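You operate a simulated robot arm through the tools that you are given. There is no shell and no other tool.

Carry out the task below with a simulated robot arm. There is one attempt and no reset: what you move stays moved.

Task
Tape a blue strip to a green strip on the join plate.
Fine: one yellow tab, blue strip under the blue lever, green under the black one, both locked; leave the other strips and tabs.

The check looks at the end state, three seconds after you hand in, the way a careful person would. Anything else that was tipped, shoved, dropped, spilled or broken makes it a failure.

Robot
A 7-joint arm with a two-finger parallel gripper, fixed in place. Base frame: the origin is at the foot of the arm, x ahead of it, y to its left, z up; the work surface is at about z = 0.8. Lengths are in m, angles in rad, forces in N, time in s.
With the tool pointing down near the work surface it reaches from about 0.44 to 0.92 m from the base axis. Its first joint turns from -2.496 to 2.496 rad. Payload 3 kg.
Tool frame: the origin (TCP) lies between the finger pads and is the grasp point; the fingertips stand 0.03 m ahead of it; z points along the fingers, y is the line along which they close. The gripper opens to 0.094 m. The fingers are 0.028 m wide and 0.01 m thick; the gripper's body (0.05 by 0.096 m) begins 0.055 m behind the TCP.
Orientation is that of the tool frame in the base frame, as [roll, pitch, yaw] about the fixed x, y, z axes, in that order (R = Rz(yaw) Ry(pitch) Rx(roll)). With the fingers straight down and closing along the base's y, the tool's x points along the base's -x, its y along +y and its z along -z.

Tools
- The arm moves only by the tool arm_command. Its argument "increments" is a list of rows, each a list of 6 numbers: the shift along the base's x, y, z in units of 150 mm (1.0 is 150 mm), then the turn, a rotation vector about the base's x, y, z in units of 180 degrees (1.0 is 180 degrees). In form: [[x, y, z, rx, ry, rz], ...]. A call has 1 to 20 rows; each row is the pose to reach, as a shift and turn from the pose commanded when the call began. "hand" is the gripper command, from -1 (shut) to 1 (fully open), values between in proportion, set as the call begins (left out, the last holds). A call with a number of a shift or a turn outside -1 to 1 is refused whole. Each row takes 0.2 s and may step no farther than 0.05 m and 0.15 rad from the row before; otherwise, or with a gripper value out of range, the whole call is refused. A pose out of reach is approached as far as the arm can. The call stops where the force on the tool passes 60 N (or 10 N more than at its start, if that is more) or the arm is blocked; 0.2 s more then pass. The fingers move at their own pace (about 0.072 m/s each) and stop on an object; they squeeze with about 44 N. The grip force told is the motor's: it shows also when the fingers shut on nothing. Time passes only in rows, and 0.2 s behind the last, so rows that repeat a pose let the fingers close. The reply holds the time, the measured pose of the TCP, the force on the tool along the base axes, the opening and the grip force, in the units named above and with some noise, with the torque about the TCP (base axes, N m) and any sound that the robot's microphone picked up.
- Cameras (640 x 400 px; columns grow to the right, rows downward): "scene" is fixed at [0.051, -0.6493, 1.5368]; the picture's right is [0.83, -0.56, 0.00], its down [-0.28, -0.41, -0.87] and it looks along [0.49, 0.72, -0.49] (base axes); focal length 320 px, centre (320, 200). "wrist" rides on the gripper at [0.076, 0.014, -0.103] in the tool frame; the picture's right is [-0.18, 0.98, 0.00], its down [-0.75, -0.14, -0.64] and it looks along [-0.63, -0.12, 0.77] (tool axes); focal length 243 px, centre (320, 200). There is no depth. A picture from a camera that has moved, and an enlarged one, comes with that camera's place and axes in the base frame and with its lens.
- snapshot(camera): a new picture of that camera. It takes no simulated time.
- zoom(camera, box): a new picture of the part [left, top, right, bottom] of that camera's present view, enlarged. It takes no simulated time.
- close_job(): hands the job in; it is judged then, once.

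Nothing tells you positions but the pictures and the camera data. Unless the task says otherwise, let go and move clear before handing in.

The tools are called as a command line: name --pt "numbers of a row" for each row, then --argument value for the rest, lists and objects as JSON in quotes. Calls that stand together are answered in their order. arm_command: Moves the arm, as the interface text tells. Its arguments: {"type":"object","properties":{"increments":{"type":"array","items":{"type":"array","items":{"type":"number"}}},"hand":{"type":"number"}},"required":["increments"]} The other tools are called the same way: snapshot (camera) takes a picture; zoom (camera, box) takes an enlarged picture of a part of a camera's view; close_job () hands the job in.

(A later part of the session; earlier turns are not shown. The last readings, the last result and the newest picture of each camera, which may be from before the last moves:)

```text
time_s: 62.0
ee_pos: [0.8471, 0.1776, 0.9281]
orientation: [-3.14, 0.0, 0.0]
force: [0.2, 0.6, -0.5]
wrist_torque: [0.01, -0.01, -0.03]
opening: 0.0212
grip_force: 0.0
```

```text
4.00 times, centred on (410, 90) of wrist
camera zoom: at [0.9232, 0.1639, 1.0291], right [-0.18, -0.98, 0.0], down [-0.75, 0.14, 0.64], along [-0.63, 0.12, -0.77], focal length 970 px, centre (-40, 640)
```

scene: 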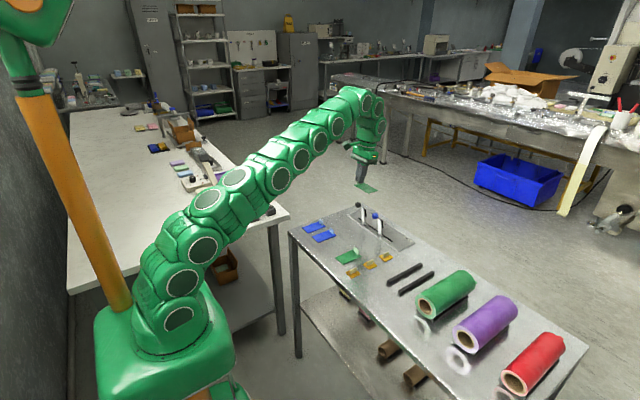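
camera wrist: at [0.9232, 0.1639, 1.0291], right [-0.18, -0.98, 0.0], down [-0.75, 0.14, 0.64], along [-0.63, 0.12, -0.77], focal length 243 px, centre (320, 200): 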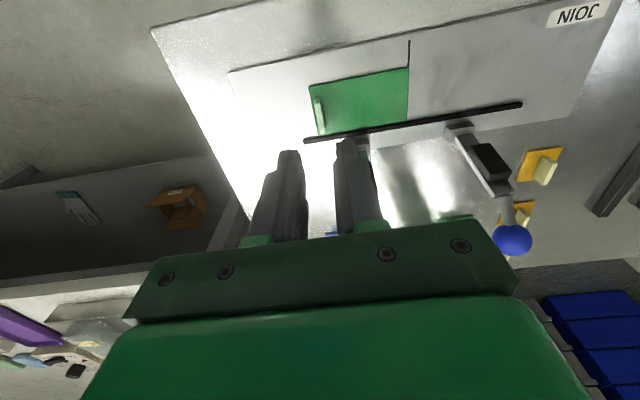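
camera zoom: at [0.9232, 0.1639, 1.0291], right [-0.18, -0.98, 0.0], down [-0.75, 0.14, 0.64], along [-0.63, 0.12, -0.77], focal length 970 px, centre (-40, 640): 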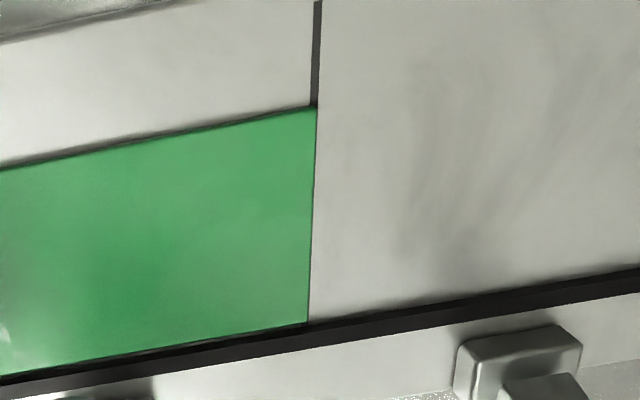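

zoom --camera "wrist" --box '[400, 55, 416, 75]'

zoom --camera "wrist" --box '[396, 102, 416, 127]'

```text
16.00 times, centred on (408, 65) of wrist
camera zoom: at [0.9232, 0.1639, 1.0291], right [-0.18, -0.98, 0.0], down [-0.75, 0.14, 0.64], along [-0.63, 0.12, -0.77], focal length 3882 px, centre (-1088, 2360)
```

zoom: 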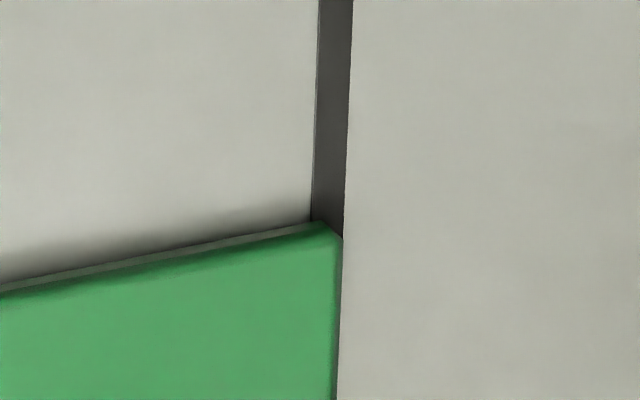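

```text
16.00 times, centred on (406, 114) of wrist
camera zoom: at [0.9232, 0.1639, 1.0291], right [-0.18, -0.98, 0.0], down [-0.75, 0.14, 0.64], along [-0.63, 0.12, -0.77], focal length 3882 px, centre (-1056, 1568)
```

zoom: 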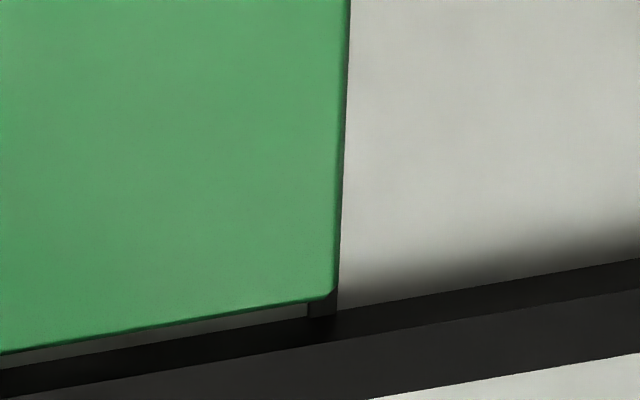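

Very clear: the green strip's end lies at the seam and its edge runs about 1 mm off the fence. Now for the blue strip: I'll retreat, turn to yaw −π/2 above blue strip 1.

arm_command --pt "0 0 0.2 0 0 0" --pt "0 0.01 0.367 0 0 0" --pt "-0.25 0.03 0.367 0 0 0" --pt "-0.5 0.05 0.367 0 0 0" --pt "-0.75 0.05 0.367 0 0 0" --pt "-1.0 0.05 0.367 0 0 0"

arm_command --pt "-0.02 0 0 0 0 -0.042" --pt "-0.04 0 0 0 0 -0.084" --pt "-0.06 0 0 0 0 -0.126" --pt "-0.08 0 0 0 0 -0.168" --pt "-0.1 0 0 0 0 -0.21" --pt "-0.12 0 0 0 0 -0.252" --pt "-0.14 0 0 0 0 -0.294" --pt "-0.16 0 0 0 0 -0.336" --pt "-0.18 0 0 0 0 -0.378" --pt "-0.2 0 0 0 0 -0.42" --pt "-0.2 0 0 0 0 -0.462" --pt "-0.2 0 0 0 0 -0.5" --pt "-0.2 0 0 0 0 -0.5" --hand -0.2

snapshot --camera "wrist"

```text
time_s: 63.6
ee_pos: [0.6744, 0.2615, 0.8865]
orientation: [-2.813, 0.201, 0.144]
force: [-0.7, 0.4, 1.0]
wrist_torque: [-0.03, 0.02, 0.02]
opening: 0.0211
grip_force: 0.0
stopped in row 6: the arm was blocked; the commanded pose is now the measured one
```

```text
time_s: 66.4
ee_pos: [0.6444, 0.2618, 0.8873]
orientation: [-2.814, 0.203, -1.428]
force: [-0.5, 0.4, 0.7]
wrist_torque: [0.01, 0.0, -0.02]
opening: 0.0375
grip_force: 0.1
```

```text
taken
camera wrist: at [0.6118, 0.1642, 0.9617], right [-0.96, 0.11, -0.27], down [-0.16, 0.59, 0.79], along [0.25, 0.8, -0.55], focal length 243 px, centre (320, 200)
```

wrist: 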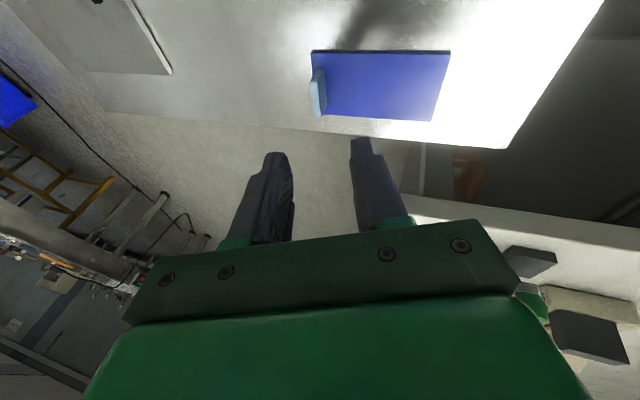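

Something went wrong: the arm was blocked and ended in an unexpected tilted pose. I'll check the whole scene before moving again.

snapshot --camera "scene"

zoom --camera "scene" --box '[280, 170, 440, 270]'

zoom --camera "scene" --box '[290, 200, 370, 250]'

```text
taken
```

scene: 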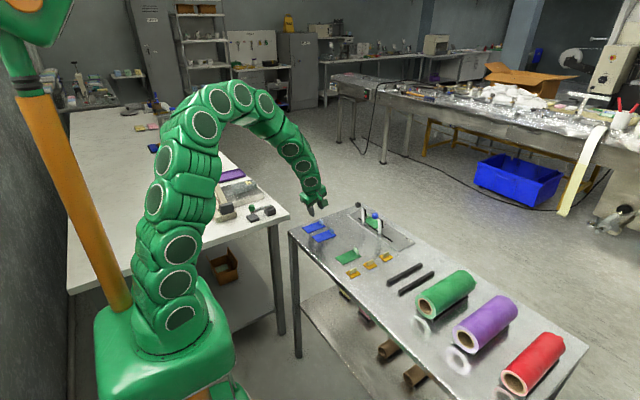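

```text
4.00 times, centred on (360, 220) of scene
camera zoom: at [0.051, -0.6493, 1.5368], right [0.83, -0.56, 0.0], down [-0.28, -0.41, -0.87], along [0.49, 0.72, -0.49], focal length 1278 px, centre (160, 120)
```

zoom: 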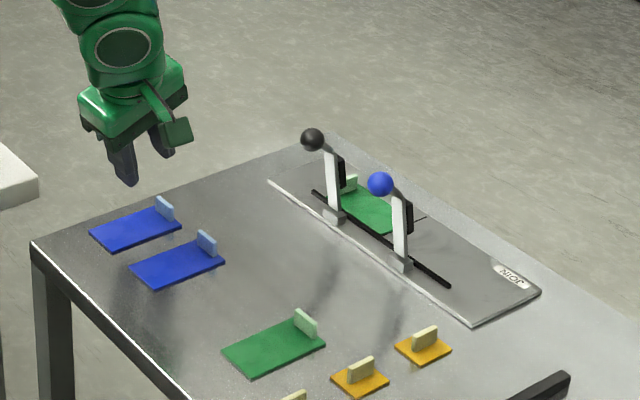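

```text
8.00 times, centred on (330, 225) of scene
camera zoom: at [0.051, -0.6493, 1.5368], right [0.83, -0.56, 0.0], down [-0.28, -0.41, -0.87], along [0.49, 0.72, -0.49], focal length 2556 px, centre (240, 0)
```

zoom: 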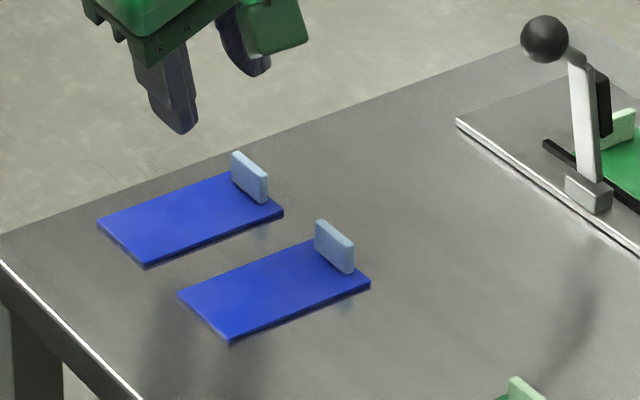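

Nothing on the table was disturbed; the arm simply swung through an awkward joint reconfiguration. I'll lift first, then straighten the tool step by step, checking each time.

arm_command --pt "0 0 0.15 0 0 0" --pt "0 0 0.3 0 0 0" --pt "0 0 0.45 0 0 0" --pt "0 0 0.6 0 0 0" --pt "0 0 0.6 0 0 0"

```text
time_s: 67.6
ee_pos: [0.6444, 0.2623, 0.9763]
orientation: [-2.812, 0.202, -1.426]
force: [0.2, 0.3, 1.0]
wrist_torque: [-0.02, 0.01, -0.02]
opening: 0.0376
grip_force: 0.0
```

arm_command --pt "0 0 0.05 -0.0178 0.0248 -0.0086" --pt "0 0 0.1 -0.0357 0.0496 -0.0172" --pt "0 0 0.15 -0.0535 0.0743 -0.0257" --pt "0 0 0.15 -0.0713 0.0991 -0.0343" --pt "0 0 0.15 -0.0713 0.0991 -0.0343"

snapshot --camera "scene"

```text
time_s: 68.8
ee_pos: [0.6444, 0.2627, 0.999]
orientation: [3.141, -0.002, -1.568]
force: [0.1, -1.8, 0.1]
wrist_torque: [-0.05, -0.01, -0.01]
opening: 0.0377
grip_force: 0.1
```

```text
taken
```

scene: 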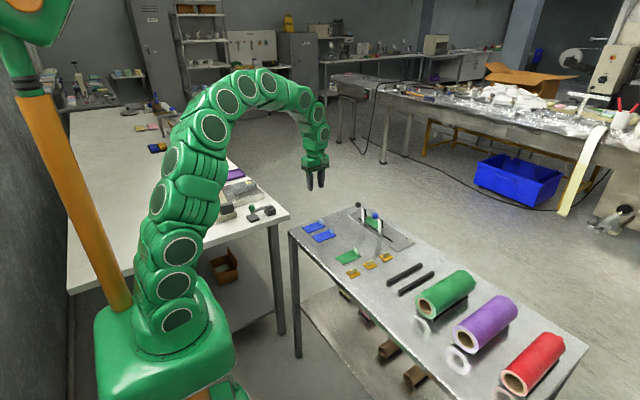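

The tool is upright again at yaw −π/2. I'll move over blue strip 1's tab with the 10° lean (camera side up) and check.

arm_command --pt "0.05 -0.17 -0.1 0 0 0" --pt "0.1 -0.34 -0.2 -0.02 0 0" --pt "0.147 -0.45 -0.3 -0.04 0 0" --pt "0.147 -0.514 -0.328 -0.0556 0 0" --pt "0.147 -0.514 -0.328 -0.0556 0 0"

snapshot --camera "wrist"

zoom --camera "scene" --box '[290, 180, 386, 240]'

```text
time_s: 70.0
ee_pos: [0.6661, 0.1843, 0.9482]
orientation: [3.141, -0.174, -1.567]
force: [-1.2, 0.6, -0.2]
wrist_torque: [0.0, -0.01, 0.02]
opening: 0.0376
grip_force: 0.0
```

```text
taken
camera wrist: at [0.6514, 0.1283, 1.0636], right [-0.98, 0.18, -0.03], down [0.14, 0.85, 0.5], along [0.12, 0.49, -0.87], focal length 243 px, centre (320, 200)
```

wrist: 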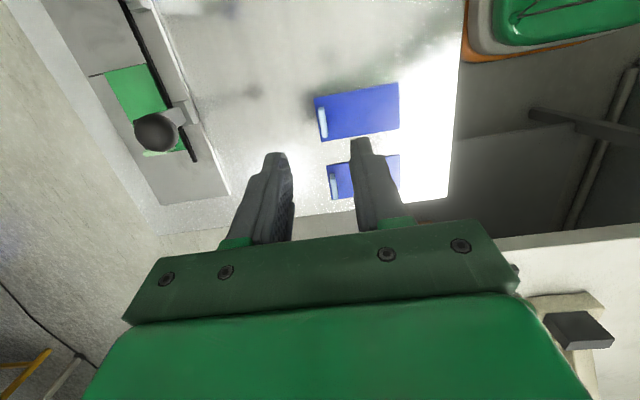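

```text
6.67 times, centred on (338, 210) of scene
camera zoom: at [0.051, -0.6493, 1.5368], right [0.83, -0.56, 0.0], down [-0.28, -0.41, -0.87], along [0.49, 0.72, -0.49], focal length 2130 px, centre (200, 133)
```

zoom: 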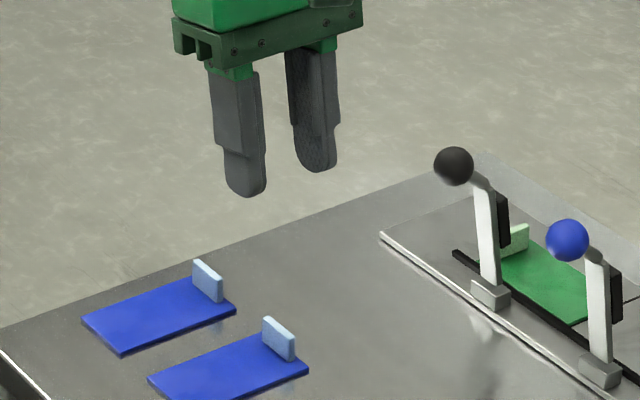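

zoom --camera "wrist" --box '[260, 70, 420, 170]'

```text
4.00 times, centred on (340, 120) of wrist
camera zoom: at [0.6514, 0.1283, 1.0636], right [-0.98, 0.18, -0.03], down [0.14, 0.85, 0.5], along [0.12, 0.49, -0.87], focal length 970 px, centre (240, 520)
```

zoom: 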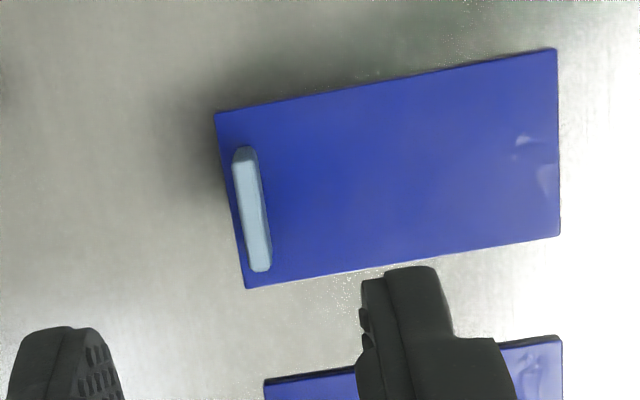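

The tab reads (0.666, 0.181), matching. Descending with the lean.

arm_command --pt "0 0 -0.25 0 0 -0.0012" --pt "0 0 -0.45 0 0 -0.0012" --pt "0 0 -0.6 0 0 -0.0012" --pt "0 0 -0.68 0 0 -0.0012" --pt "0 0 -0.72 0 0 -0.0012" --pt "0 0 -0.72 0 0 -0.0012"

zoom --camera "scene" --box '[295, 195, 391, 255]'

zoom --camera "wrist" --box '[220, 70, 420, 195]'

```text
time_s: 71.4
ee_pos: [0.6664, 0.1851, 0.8404]
orientation: [-3.14, -0.174, -1.572]
force: [-0.3, 0.1, -0.5]
wrist_torque: [0.0, 0.05, 0.01]
opening: 0.0378
grip_force: 0.1
```

```text
6.67 times, centred on (343, 225) of scene
camera zoom: at [0.051, -0.6493, 1.5368], right [0.83, -0.56, 0.0], down [-0.28, -0.41, -0.87], along [0.49, 0.72, -0.49], focal length 2130 px, centre (167, 33)
```

zoom: 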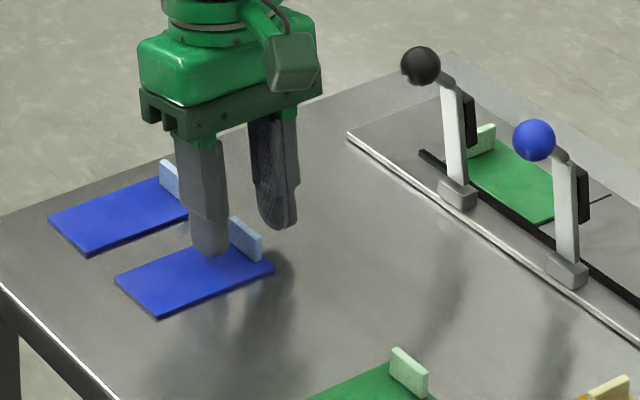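

```text
3.20 times, centred on (320, 132) of wrist
camera zoom: at [0.6516, 0.1294, 0.9544], right [-0.98, 0.18, -0.03], down [0.14, 0.85, 0.5], along [0.12, 0.49, -0.86], focal length 776 px, centre (320, 416)
```

zoom: 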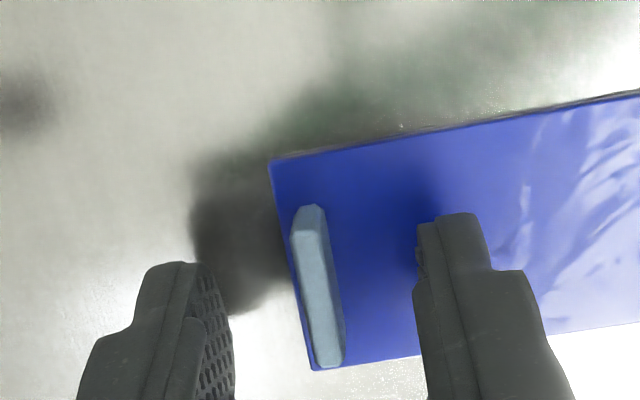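

Tab centred between the fingers. Closing and lifting a little.

arm_command --pt "0 0 0 0 0 0" --pt "0 0 0 0 0 0" --pt "0 0 0 0 0 0" --pt "0 0 0 0 0 0" --pt "0 0 0.05 0 0 0" --pt "0 0 0.15 0 0 0" --pt "0 0 0.4 0 0 0" --pt "0 0 0.7 0 0 0" --pt "0 0 0.7 0 0 0" --hand -1

snapshot --camera "scene"

zoom --camera "wrist" --box '[220, 70, 480, 232]'

```text
time_s: 73.4
ee_pos: [0.6653, 0.1848, 0.9483]
orientation: [-3.141, -0.176, -1.572]
force: [0.1, 0.4, -0.1]
wrist_torque: [0.01, -0.01, 0.04]
opening: 0.0032
grip_force: 37.9
```

```text
taken
```

scene: 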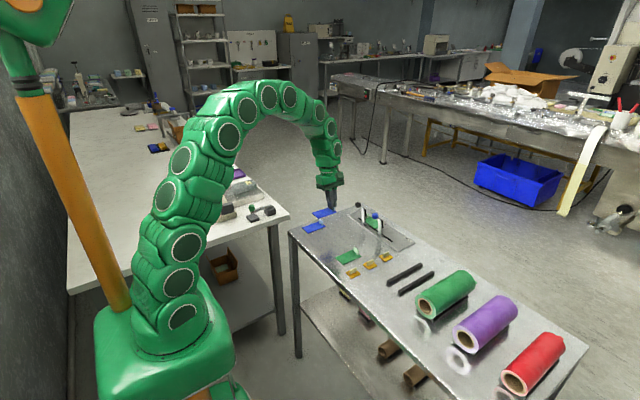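

```text
2.46 times, centred on (350, 151) of wrist
camera zoom: at [0.6512, 0.1282, 1.0617], right [-0.98, 0.18, -0.03], down [0.14, 0.85, 0.5], along [0.12, 0.49, -0.87], focal length 597 px, centre (246, 321)
```

zoom: 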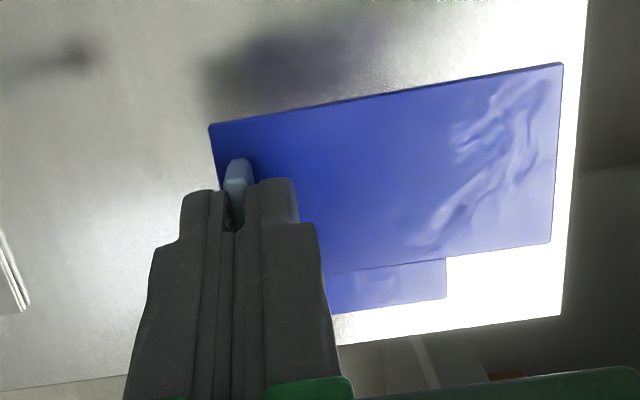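

The blue strip is held level. I'll carry it at x≈0.70 (inside of the levers) toward −y while turning −90° to yaw π.

arm_command --pt "0.02 -0.06 0.03 0 0 -0.042" --pt "0.04 -0.13 0.06 0 0 -0.084" --pt "0.06 -0.2 0.08 0 0 -0.126" --pt "0.08 -0.28 0.08 0 0 -0.168" --pt "0.1 -0.36 0.08 0 0 -0.21" --pt "0.12 -0.44 0.08 0 0 -0.252" --pt "0.14 -0.52 0.08 0 0 -0.294" --pt "0.16 -0.6 0.08 0 0 -0.336" --pt "0.18 -0.68 0.08 0 0 -0.378" --pt "0.2 -0.76 0.08 0 0 -0.42" --pt "0.223 -0.86 0.08 0 0 -0.462" --pt "0.223 -0.96 0.08 0 0 -0.5" --pt "0.223 -0.96 0.08 0 0 -0.5"

snapshot --camera "scene"

snapshot --camera "wrist"

```text
time_s: 76.2
ee_pos: [0.7009, 0.0412, 0.9589]
orientation: [-3.141, -0.175, 3.14]
force: [-0.1, 0.0, 0.2]
wrist_torque: [-0.05, -0.03, -0.01]
opening: 0.0031
grip_force: 37.9
```

```text
taken
```

scene: 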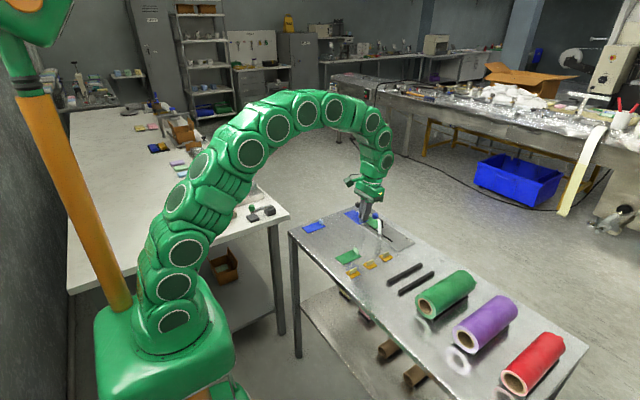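

```text
taken
camera wrist: at [0.6436, 0.0562, 1.0726], right [0.18, 0.98, -0.03], down [0.85, -0.14, 0.5], along [0.49, -0.12, -0.86], focal length 243 px, centre (320, 200)
```

wrist: 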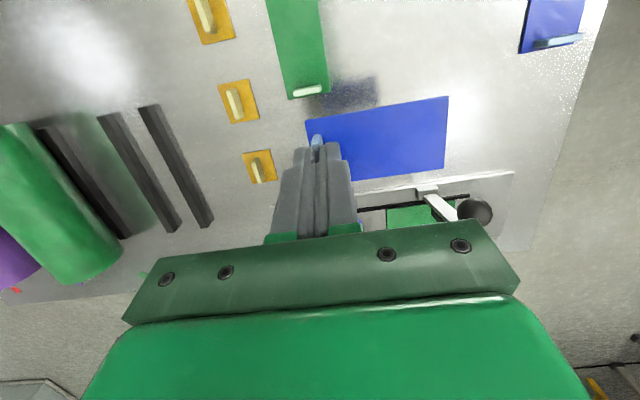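

Good pose, yaw π with the lean kept. I'll go further to −y, clear of the blue lever, then outward at a lower height.

arm_command --pt "0 -0.25 0 0 0 0" --pt "0 -0.5 0 0 0 0" --pt "0 -0.707 0 0 0 0" --pt "0.25 -0.707 -0.1 0 0 0" --pt "0.5 -0.707 -0.25 0 0 0" --pt "0.7 -0.707 -0.4 0 0 0" --pt "0.7 -0.707 -0.4 0 0 0"

snapshot --camera "wrist"

zoom --camera "scene" --box '[330, 170, 458, 250]'

```text
time_s: 77.8
ee_pos: [0.8066, -0.0679, 0.8998]
orientation: [-3.14, -0.177, 3.14]
force: [0.0, -0.7, -0.1]
wrist_torque: [0.0, -0.02, 0.02]
opening: 0.003
grip_force: 37.7
```

```text
taken
camera wrist: at [0.7491, -0.0511, 1.0135], right [0.18, 0.98, -0.03], down [0.85, -0.14, 0.5], along [0.49, -0.12, -0.87], focal length 243 px, centre (320, 200)
```

wrist: 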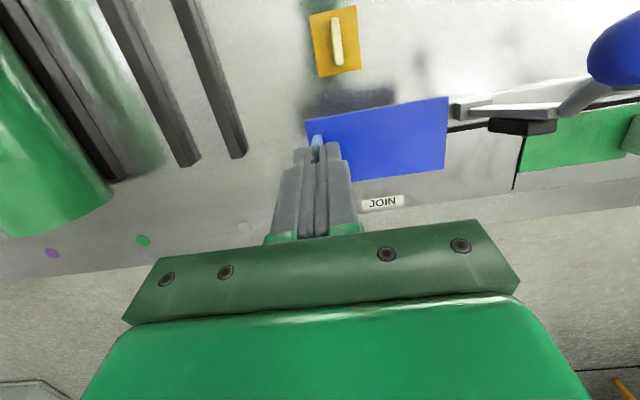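

```text
5.00 times, centred on (394, 210) of scene
camera zoom: at [0.051, -0.6493, 1.5368], right [0.83, -0.56, 0.0], down [-0.28, -0.41, -0.87], along [0.49, 0.72, -0.49], focal length 1598 px, centre (-50, 150)
```

zoom: 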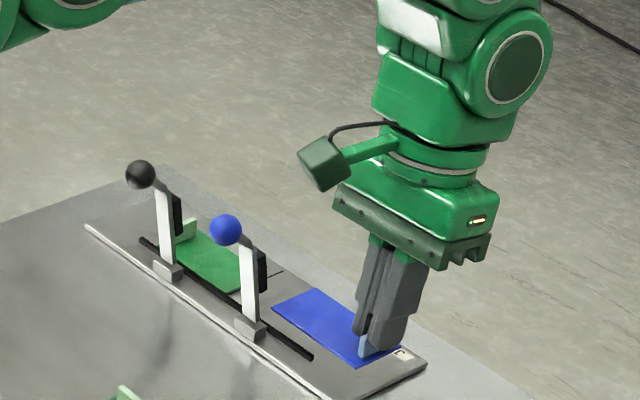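

All clear. Moving outward to x≈0.85 and down to z≈0.875.

arm_command --pt "0.1 0 -0.05 0 0 0" --pt "0.2 0 -0.1 0 0 0" --pt "0.307 0 -0.167 0 0 0" --pt "0.307 0 -0.167 0 0 0"

snapshot --camera "wrist"

zoom --camera "scene" --box '[330, 170, 458, 250]'

```text
time_s: 78.8
ee_pos: [0.8511, -0.0648, 0.8748]
orientation: [-3.14, -0.173, 3.141]
force: [-0.1, 0.0, 0.8]
wrist_torque: [0.02, 0.0, -0.04]
opening: 0.0031
grip_force: 37.8
```

```text
taken
camera wrist: at [0.7939, -0.0491, 0.9886], right [0.18, 0.98, -0.03], down [0.85, -0.14, 0.5], along [0.49, -0.12, -0.86], focal length 243 px, centre (320, 200)
```

wrist: 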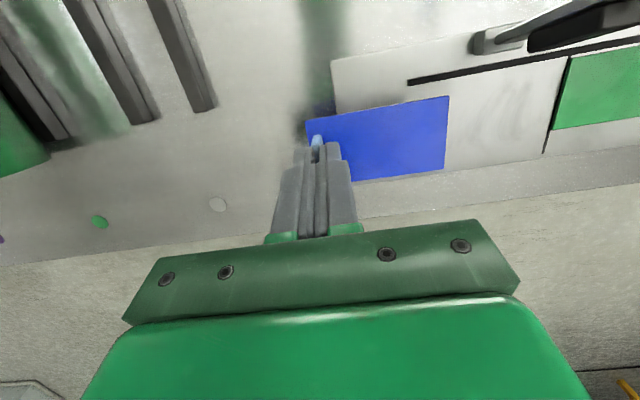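

```text
5.00 times, centred on (394, 210) of scene
camera zoom: at [0.051, -0.6493, 1.5368], right [0.83, -0.56, 0.0], down [-0.28, -0.41, -0.87], along [0.49, 0.72, -0.49], focal length 1598 px, centre (-50, 150)
```

zoom: 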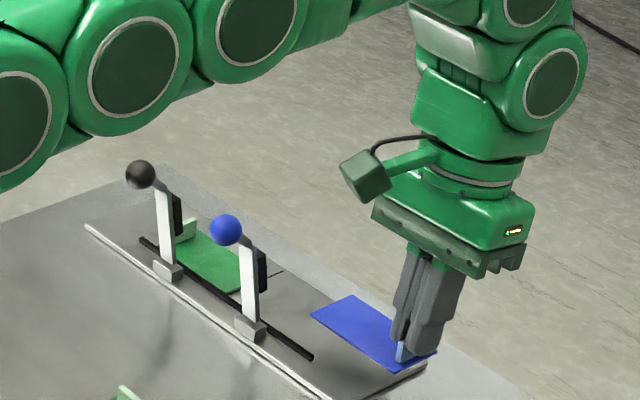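

Clear path. I'll slide +y under the blue lever's swing zone (the lever itself is upright and inboard), stopping about 8 mm short of the seam.

arm_command --pt "0 0.12 0 0 0 0" --pt "0 0.24 0 0 0 0" --pt "0 0.36 0 0 0 0" --pt "0 0.46 0 0 0 0" --pt "0 0.5 0 0 0 0" --pt "0 0.5 0 0 0 0"

snapshot --camera "wrist"

zoom --camera "scene" --box '[340, 180, 436, 240]'

```text
time_s: 80.2
ee_pos: [0.8515, 0.0108, 0.8729]
orientation: [3.141, -0.176, 3.14]
force: [0.2, -0.2, -0.1]
wrist_torque: [0.01, -0.03, -0.01]
opening: 0.0031
grip_force: 37.8
```

```text
taken
camera wrist: at [0.7938, 0.0258, 0.9873], right [0.18, 0.98, -0.03], down [0.85, -0.14, 0.5], along [0.49, -0.12, -0.87], focal length 243 px, centre (320, 200)
```

wrist: 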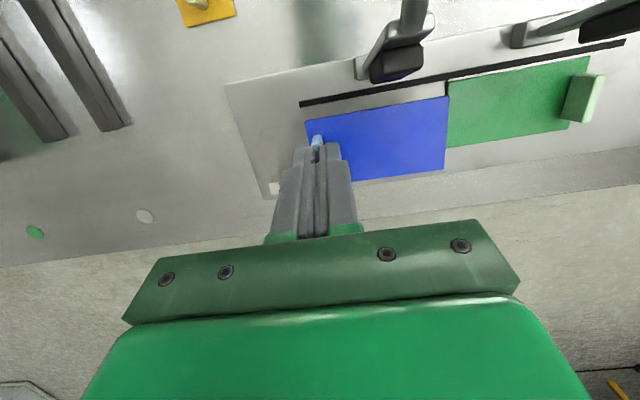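

```text
6.67 times, centred on (388, 210) of scene
camera zoom: at [0.051, -0.6493, 1.5368], right [0.83, -0.56, 0.0], down [-0.28, -0.41, -0.87], along [0.49, 0.72, -0.49], focal length 2130 px, centre (-133, 133)
```

zoom: 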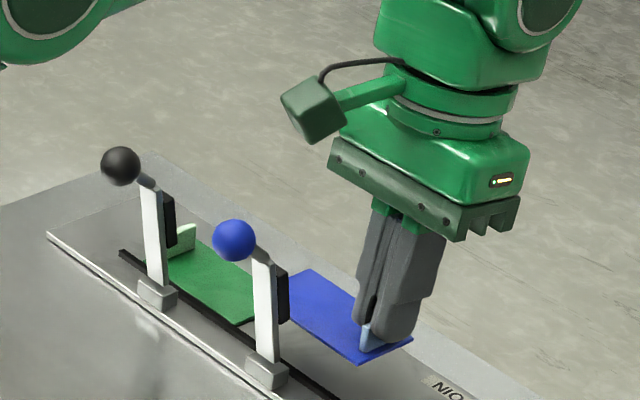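

Camera is well above the knob. Lowering to about 6 mm above the plate and measuring the gaps.

arm_command --pt "0 0 -0.05 0 0 0" --pt "0 0 -0.1 0 0 0" --pt "0 0 -0.143 0 0 0" --pt "0 0 -0.143 0 0 0"

zoom --camera "wrist" --box '[290, 60, 490, 200]'

zoom --camera "wrist" --box '[420, 70, 484, 190]'

zoom --camera "scene" --box '[360, 205, 408, 235]'

```text
time_s: 81.2
ee_pos: [0.8505, 0.0103, 0.8511]
orientation: [-3.141, -0.178, 3.141]
force: [-0.6, 0.8, 0.0]
wrist_torque: [0.02, -0.01, 0.02]
opening: 0.0033
grip_force: 37.6
```

```text
2.86 times, centred on (390, 130) of wrist
camera zoom: at [0.7932, 0.0248, 0.9652], right [0.18, 0.98, -0.03], down [0.85, -0.14, 0.5], along [0.49, -0.12, -0.87], focal length 693 px, centre (120, 400)
```

zoom: 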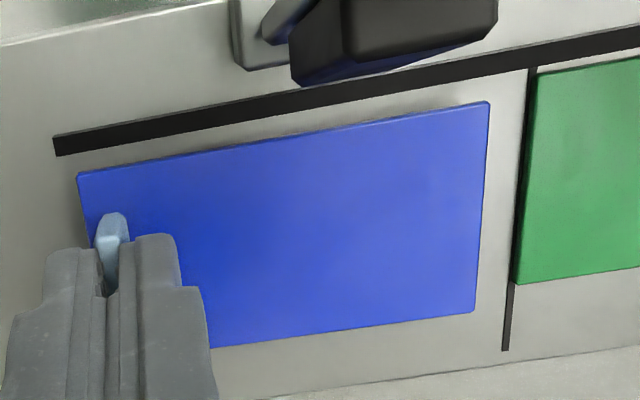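

```text
3.33 times, centred on (452, 130) of wrist
camera zoom: at [0.7932, 0.0248, 0.9652], right [0.18, 0.98, -0.03], down [0.85, -0.14, 0.5], along [0.49, -0.12, -0.87], focal length 809 px, centre (-120, 433)
```

zoom: 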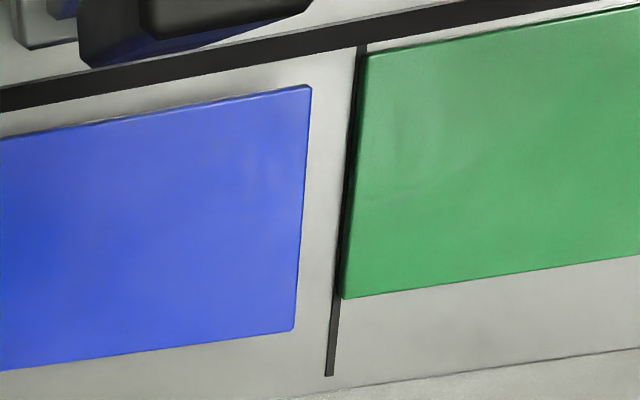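

```text
13.33 times, centred on (384, 220) of scene
camera zoom: at [0.051, -0.6493, 1.5368], right [0.83, -0.56, 0.0], down [-0.28, -0.41, -0.87], along [0.49, 0.72, -0.49], focal length 4260 px, centre (-533, -67)
```

zoom: 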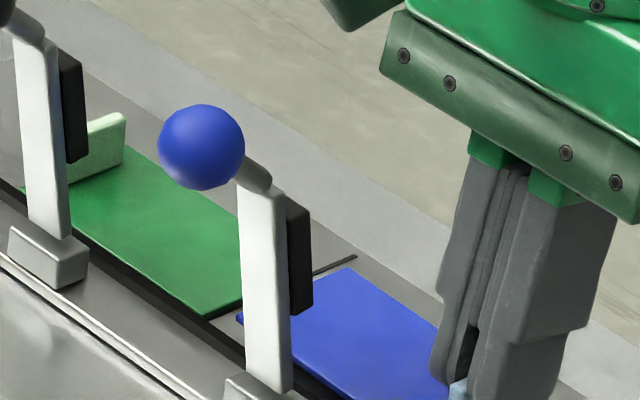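

In this view the blue end is about 11.8 mm from the green end and its edge needs about 2.5 mm toward the fence to line up. I'll close most of that and drop to about 2.5 mm up.

arm_command --pt "-0.0133 0.02 0 0 0 0" --pt "-0.0133 0.04 -0.01 0 0 0" --pt "-0.0133 0.0533 -0.0233 0 0 0" --pt "-0.0133 0.0533 -0.0233 0 0 0"

zoom --camera "wrist" --box '[420, 70, 484, 190]'

zoom --camera "wrist" --box '[430, 70, 470, 100]'

zoom --camera "wrist" --box '[290, 60, 490, 200]'

```text
time_s: 82.2
ee_pos: [0.8497, 0.0176, 0.8491]
orientation: [-3.14, -0.175, 3.14]
force: [-1.0, 1.7, -0.4]
wrist_torque: [-0.05, 0.03, 0.0]
opening: 0.0031
grip_force: 38.1
```

```text
3.33 times, centred on (452, 130) of wrist
camera zoom: at [0.7924, 0.0329, 0.9621], right [0.18, 0.98, -0.03], down [0.85, -0.14, 0.5], along [0.49, -0.12, -0.86], focal length 809 px, centre (-120, 433)
```

zoom: 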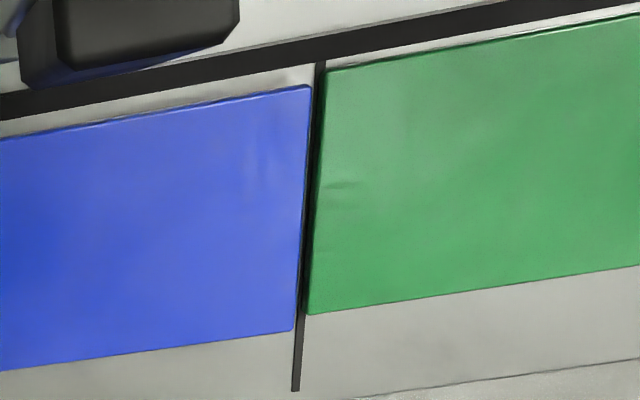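

```text
13.33 times, centred on (450, 85) of wrist
camera zoom: at [0.7924, 0.0329, 0.9621], right [0.18, 0.98, -0.03], down [0.85, -0.14, 0.5], along [0.49, -0.12, -0.86], focal length 3235 px, centre (-1413, 1733)
```

zoom: 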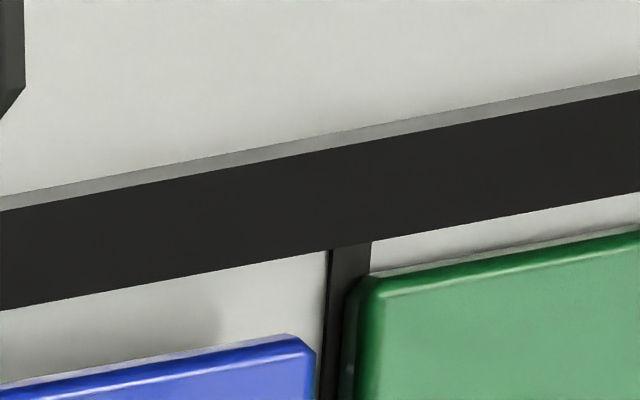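

```text
2.86 times, centred on (390, 130) of wrist
camera zoom: at [0.7924, 0.0329, 0.9621], right [0.18, 0.98, -0.03], down [0.85, -0.14, 0.5], along [0.49, -0.12, -0.86], focal length 693 px, centre (120, 400)
```

zoom: 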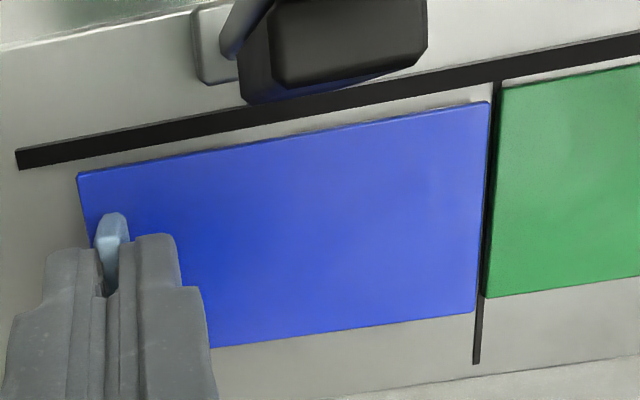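

Gap is now about 3.5 mm in y and 1.9 mm in x relative to the green strip. I'll align x, drop to about 1 mm, then close the y gap most of the way.

arm_command --pt "-0.006 0 -0.005 0 0 0" --pt "-0.012 0 -0.01 0 0 0" --pt "-0.012 0.008 -0.01 0 0 0" --pt "-0.012 0.0145 -0.01 0 0 0" --pt "-0.012 0.0145 -0.01 0 0 0"

zoom --camera "wrist" --box '[430, 70, 470, 100]'

zoom --camera "wrist" --box '[425, 145, 465, 175]'

```text
time_s: 83.4
ee_pos: [0.8482, 0.0199, 0.8466]
orientation: [3.141, -0.176, 3.14]
force: [0.2, 0.1, 0.4]
wrist_torque: [0.01, -0.01, 0.03]
opening: 0.0031
grip_force: 37.4
```

```text
13.33 times, centred on (450, 85) of wrist
camera zoom: at [0.79, 0.0355, 0.961], right [0.18, 0.98, -0.03], down [0.85, -0.14, 0.5], along [0.49, -0.12, -0.86], focal length 3235 px, centre (-1413, 1733)
```

zoom: 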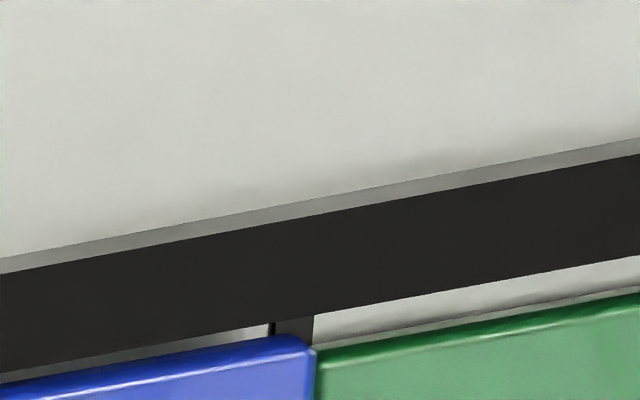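

```text
13.33 times, centred on (445, 160) of wrist
camera zoom: at [0.79, 0.0355, 0.961], right [0.18, 0.98, -0.03], down [0.85, -0.14, 0.5], along [0.49, -0.12, -0.86], focal length 3235 px, centre (-1347, 733)
```

zoom: 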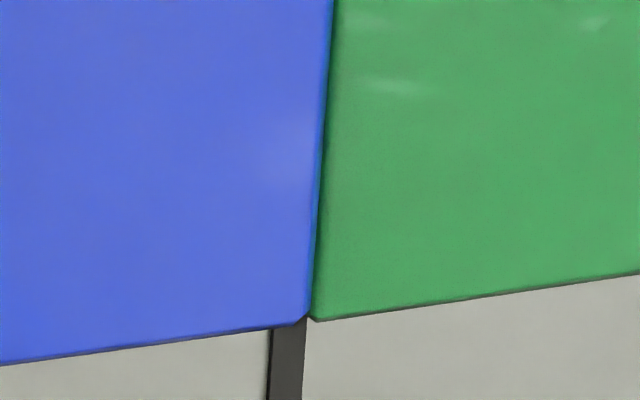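

The two ends butt with about 0.4 mm gap right over the seam, and no side force. Lowering the last millimetre onto the plate.

arm_command --pt "0 0 -0.004 0 0 0" --pt "0 0 -0.008 0 0 0" --pt "0 0 -0.008 0 0 0"

zoom --camera "wrist" --box '[425, 70, 465, 100]'

zoom --camera "wrist" --box '[425, 145, 465, 175]'

```text
time_s: 84.2
ee_pos: [0.8482, 0.0218, 0.846]
orientation: [3.14, -0.173, 3.14]
force: [0.3, 0.4, 5.6]
wrist_torque: [-0.03, 0.06, -0.03]
opening: 0.0031
grip_force: 37.4
```

```text
13.33 times, centred on (445, 85) of wrist
camera zoom: at [0.7901, 0.0356, 0.9599], right [0.18, 0.98, -0.03], down [0.85, -0.14, 0.5], along [0.49, -0.12, -0.86], focal length 3235 px, centre (-1347, 1733)
```

zoom: 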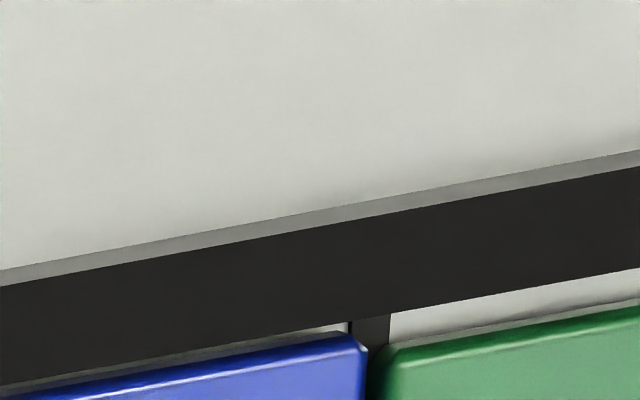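

```text
13.33 times, centred on (445, 160) of wrist
camera zoom: at [0.7901, 0.0356, 0.9599], right [0.18, 0.98, -0.03], down [0.85, -0.14, 0.5], along [0.49, -0.12, -0.86], focal length 3235 px, centre (-1347, 733)
```

zoom: 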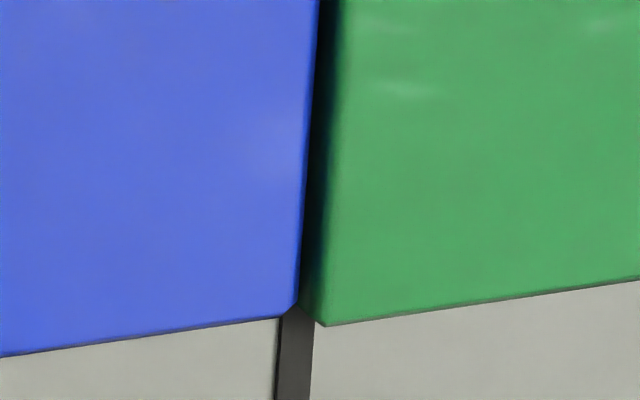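

Touching down with about 1 mm gap. I'll lift a hair, shift +0.7 mm in y, and set down again.

arm_command --pt "0 0 0.004 0 0 0" --pt "0 0.0047 0.004 0 0 0" --pt "0 0.0047 0 0 0 0" --pt "0 0.0047 0 0 0 0"

zoom --camera "wrist" --box '[425, 70, 465, 100]'

zoom --camera "wrist" --box '[425, 145, 465, 175]'

```text
time_s: 85.2
ee_pos: [0.8474, 0.0207, 0.8462]
orientation: [3.141, -0.174, 3.14]
force: [-0.4, -1.7, 5.7]
wrist_torque: [-0.06, 0.03, 0.02]
opening: 0.0031
grip_force: 37.9
```

```text
13.33 times, centred on (445, 85) of wrist
camera zoom: at [0.7901, 0.0362, 0.9599], right [0.18, 0.98, -0.03], down [0.85, -0.14, 0.5], along [0.49, -0.12, -0.86], focal length 3235 px, centre (-1347, 1733)
```

zoom: 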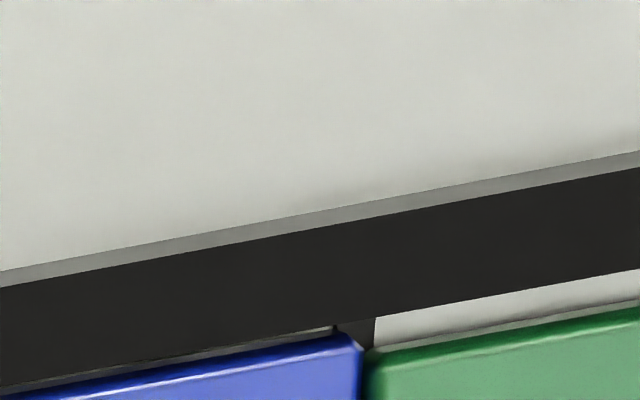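

```text
13.33 times, centred on (445, 160) of wrist
camera zoom: at [0.7901, 0.0362, 0.9599], right [0.18, 0.98, -0.03], down [0.85, -0.14, 0.5], along [0.49, -0.12, -0.86], focal length 3235 px, centre (-1347, 733)
```

zoom: 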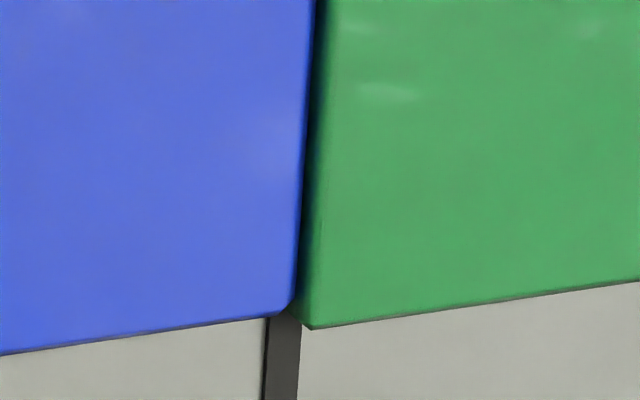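

The joint is tight, about 0.4 mm, with both edges aligned along the fence. Releasing and rising.

arm_command --pt "0 0 0.002 0 0 0" --pt "0 0 0.002 0 0 0" --pt "0 0 0.002 0 0 0" --hand -0.55

arm_command --pt "0 0 0.04 0 0 0" --pt "0 0 0.1 0 0 0" --pt "0 0 0.2 0 0 0" --pt "0 0 0.35 0 0 0" --pt "0 0 0.45 0 0 0" --pt "0 0 0.45 0 0 0"

snapshot --camera "wrist"

zoom --camera "scene" --box '[340, 195, 420, 245]'

```text
time_s: 86.0
ee_pos: [0.8484, 0.0195, 0.8463]
orientation: [3.141, -0.175, 3.14]
force: [-0.7, 0.1, 0.5]
wrist_torque: [0.01, -0.01, -0.02]
opening: 0.0212
grip_force: 0.0
```

```text
time_s: 87.4
ee_pos: [0.8467, 0.0209, 0.9142]
orientation: [3.14, -0.175, 3.141]
force: [0.5, 0.1, -0.1]
wrist_torque: [-0.01, 0.03, -0.02]
opening: 0.0212
grip_force: 0.0
```

```text
taken
camera wrist: at [0.7897, 0.0358, 1.0278], right [0.18, 0.98, -0.03], down [0.85, -0.14, 0.5], along [0.49, -0.12, -0.86], focal length 243 px, centre (320, 200)
```

wrist: 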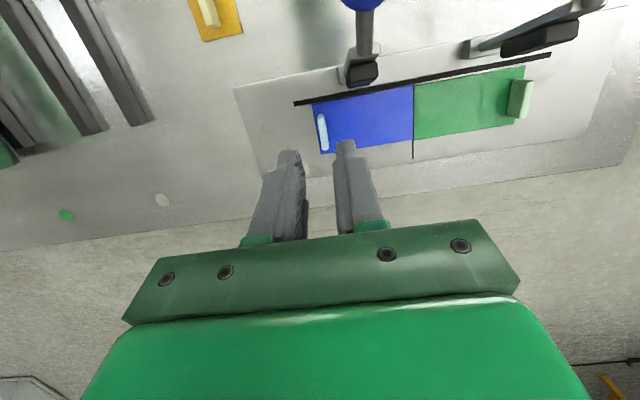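

```text
8.00 times, centred on (380, 220) of scene
camera zoom: at [0.051, -0.6493, 1.5368], right [0.83, -0.56, 0.0], down [-0.28, -0.41, -0.87], along [0.49, 0.72, -0.49], focal length 2556 px, centre (-160, 40)
```

zoom: 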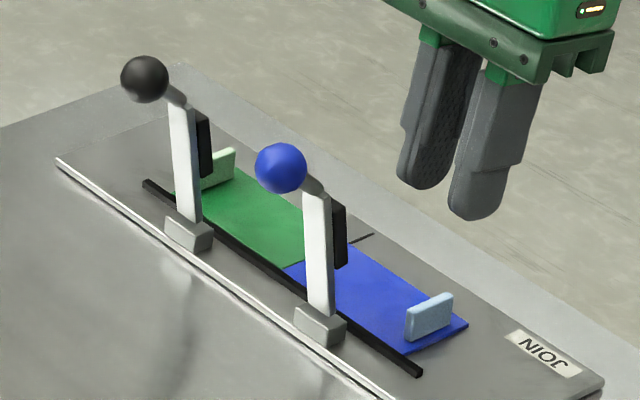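

Both strips lie butted on the plate under their open levers. Next I'll level the tool, close the fingers, and go behind the blue knob to fold its lever down.

arm_command --pt "0 0 0.15 0 -0.03 0" --pt "0 0 0.3 0 -0.0556 0" --pt "0 0 0.47 0 -0.0556 0" --pt "0 0 0.47 0 -0.0556 0" --hand -1

```text
time_s: 88.4
ee_pos: [0.8469, 0.0216, 0.9844]
orientation: [3.141, -0.002, 3.14]
force: [-0.3, 0.0, -0.5]
wrist_torque: [0.02, 0.01, -0.01]
opening: 0.0
grip_force: 32.6
```

arm_command --pt "-0.2 0 0 0 0 0" --pt "-0.45 0 0 0 0 0" --pt "-0.7 0 0 0 0 0" --pt "-0.835 0 0 0 0 0" --pt "-0.835 0.21 0 0 0 0" --pt "-0.835 0.21 -0.2 0 0 0" --pt "-0.835 0.21 -0.33 0 0 0" --pt "-0.835 0.21 -0.33 0 0 0"

snapshot --camera "wrist"

zoom --camera "scene" --box '[330, 170, 426, 230]'

```text
time_s: 90.2
ee_pos: [0.7199, 0.0509, 0.9353]
orientation: [-3.141, -0.002, 3.14]
force: [0.2, 0.4, 0.3]
wrist_torque: [0.02, -0.03, -0.03]
opening: 0.0
grip_force: 33.4
```

```text
taken
camera wrist: at [0.6449, 0.0666, 1.037], right [0.18, 0.98, 0.0], down [0.75, -0.14, 0.64], along [0.63, -0.12, -0.77], focal length 243 px, centre (320, 200)
```

wrist: 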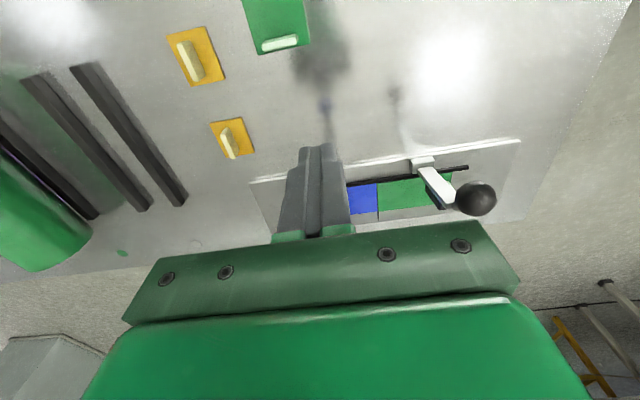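

```text
6.67 times, centred on (378, 200) of scene
camera zoom: at [0.051, -0.6493, 1.5368], right [0.83, -0.56, 0.0], down [-0.28, -0.41, -0.87], along [0.49, 0.72, -0.49], focal length 2130 px, centre (-67, 200)
```

zoom: 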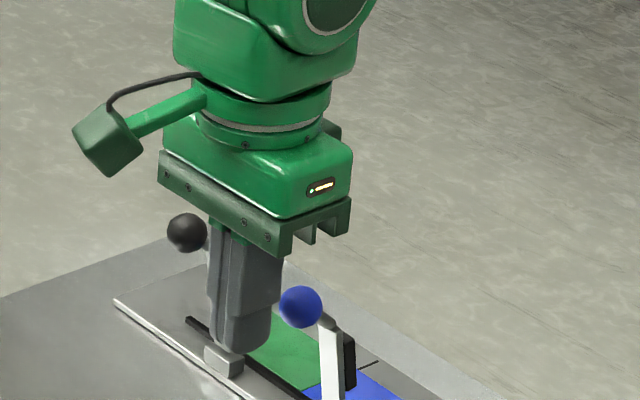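

The closed fingers are right behind the blue knob. I'll lower a bit so the knob meets the straight part of the fingers and push it forward past vertical.

arm_command --pt "0 0 -0.113 0 0 0" --pt "0.1 0 -0.113 0 0 0" --pt "0.17 0 -0.1 0 0 0" --pt "0.24 0 -0.09 0 0 0" --pt "0.31 0 -0.08 0 0 0" --pt "0.38 0 -0.08 0 0 0" --pt "0.38 0 -0.08 0 0 0"

zoom --camera "scene" --box '[330, 180, 426, 240]'

snapshot --camera "wrist"

```text
time_s: 91.8
ee_pos: [0.7805, 0.0521, 0.9242]
orientation: [3.14, -0.001, 3.14]
force: [-0.3, 0.5, 0.2]
wrist_torque: [-0.01, 0.01, -0.01]
opening: 0.0
grip_force: 32.6
```

```text
6.67 times, centred on (378, 210) of scene
camera zoom: at [0.051, -0.6493, 1.5368], right [0.83, -0.56, 0.0], down [-0.28, -0.41, -0.87], along [0.49, 0.72, -0.49], focal length 2130 px, centre (-67, 133)
```

zoom: 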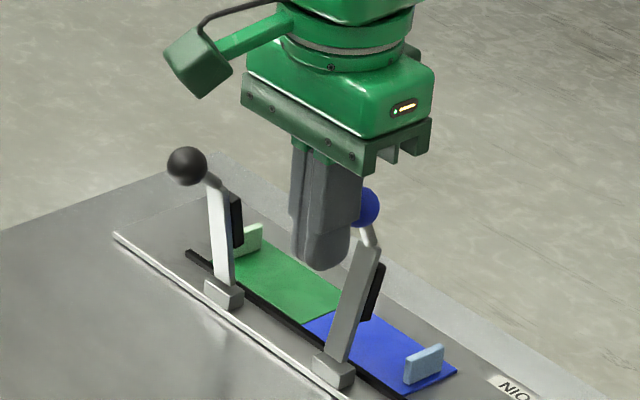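

```text
taken
camera wrist: at [0.7039, 0.067, 1.0256], right [0.18, 0.98, 0.0], down [0.75, -0.14, 0.64], along [0.63, -0.12, -0.77], focal length 243 px, centre (320, 200)
```

wrist: 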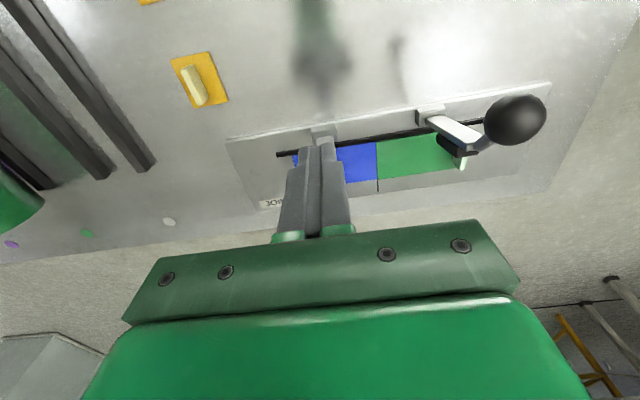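

The lever follows easily. Continuing along the arc past 45°.

arm_command --pt "0.07 0 -0.005 0 0 0" --pt "0.14 0 -0.02 0 0 0" --pt "0.21 0 -0.045 0 0 0" --pt "0.28 0 -0.075 0 0 0" --pt "0.34 0 -0.11 0 0 0" --pt "0.4 0 -0.16 0 0 0" --pt "0.4 0 -0.16 0 0 0"

zoom --camera "scene" --box '[330, 180, 426, 240]'

snapshot --camera "wrist"

```text
time_s: 93.4
ee_pos: [0.8409, 0.0533, 0.8998]
orientation: [-3.142, 0.0, 3.14]
force: [0.8, 0.8, 0.0]
wrist_torque: [-0.02, 0.0, 0.0]
opening: 0.0
grip_force: 33.5
```

```text
6.67 times, centred on (378, 210) of scene
camera zoom: at [0.051, -0.6493, 1.5368], right [0.83, -0.56, 0.0], down [-0.28, -0.41, -0.87], along [0.49, 0.72, -0.49], focal length 2130 px, centre (-67, 133)
```

zoom: 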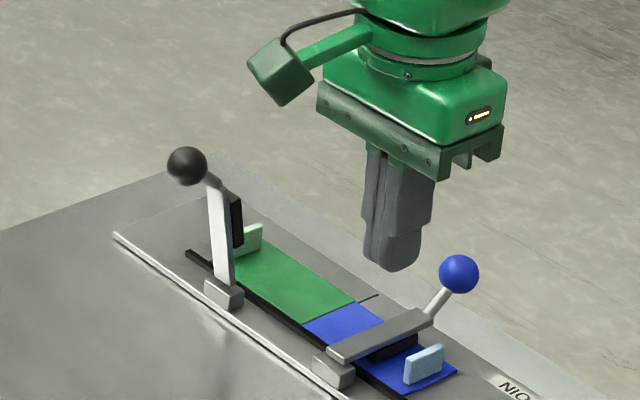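

```text
taken
camera wrist: at [0.7634, 0.0684, 1.002], right [0.19, 0.98, 0.0], down [0.75, -0.14, 0.64], along [0.63, -0.12, -0.77], focal length 243 px, centre (320, 200)
```

wrist: 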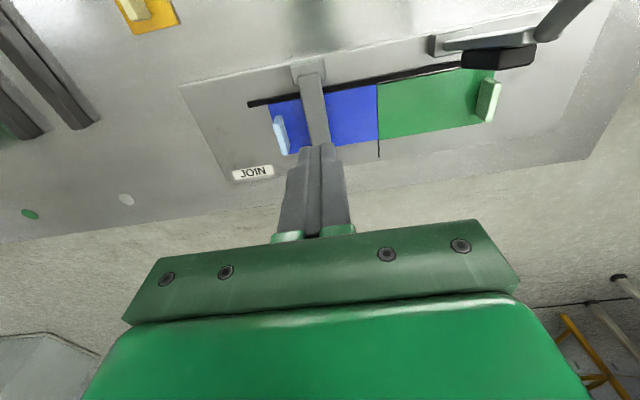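

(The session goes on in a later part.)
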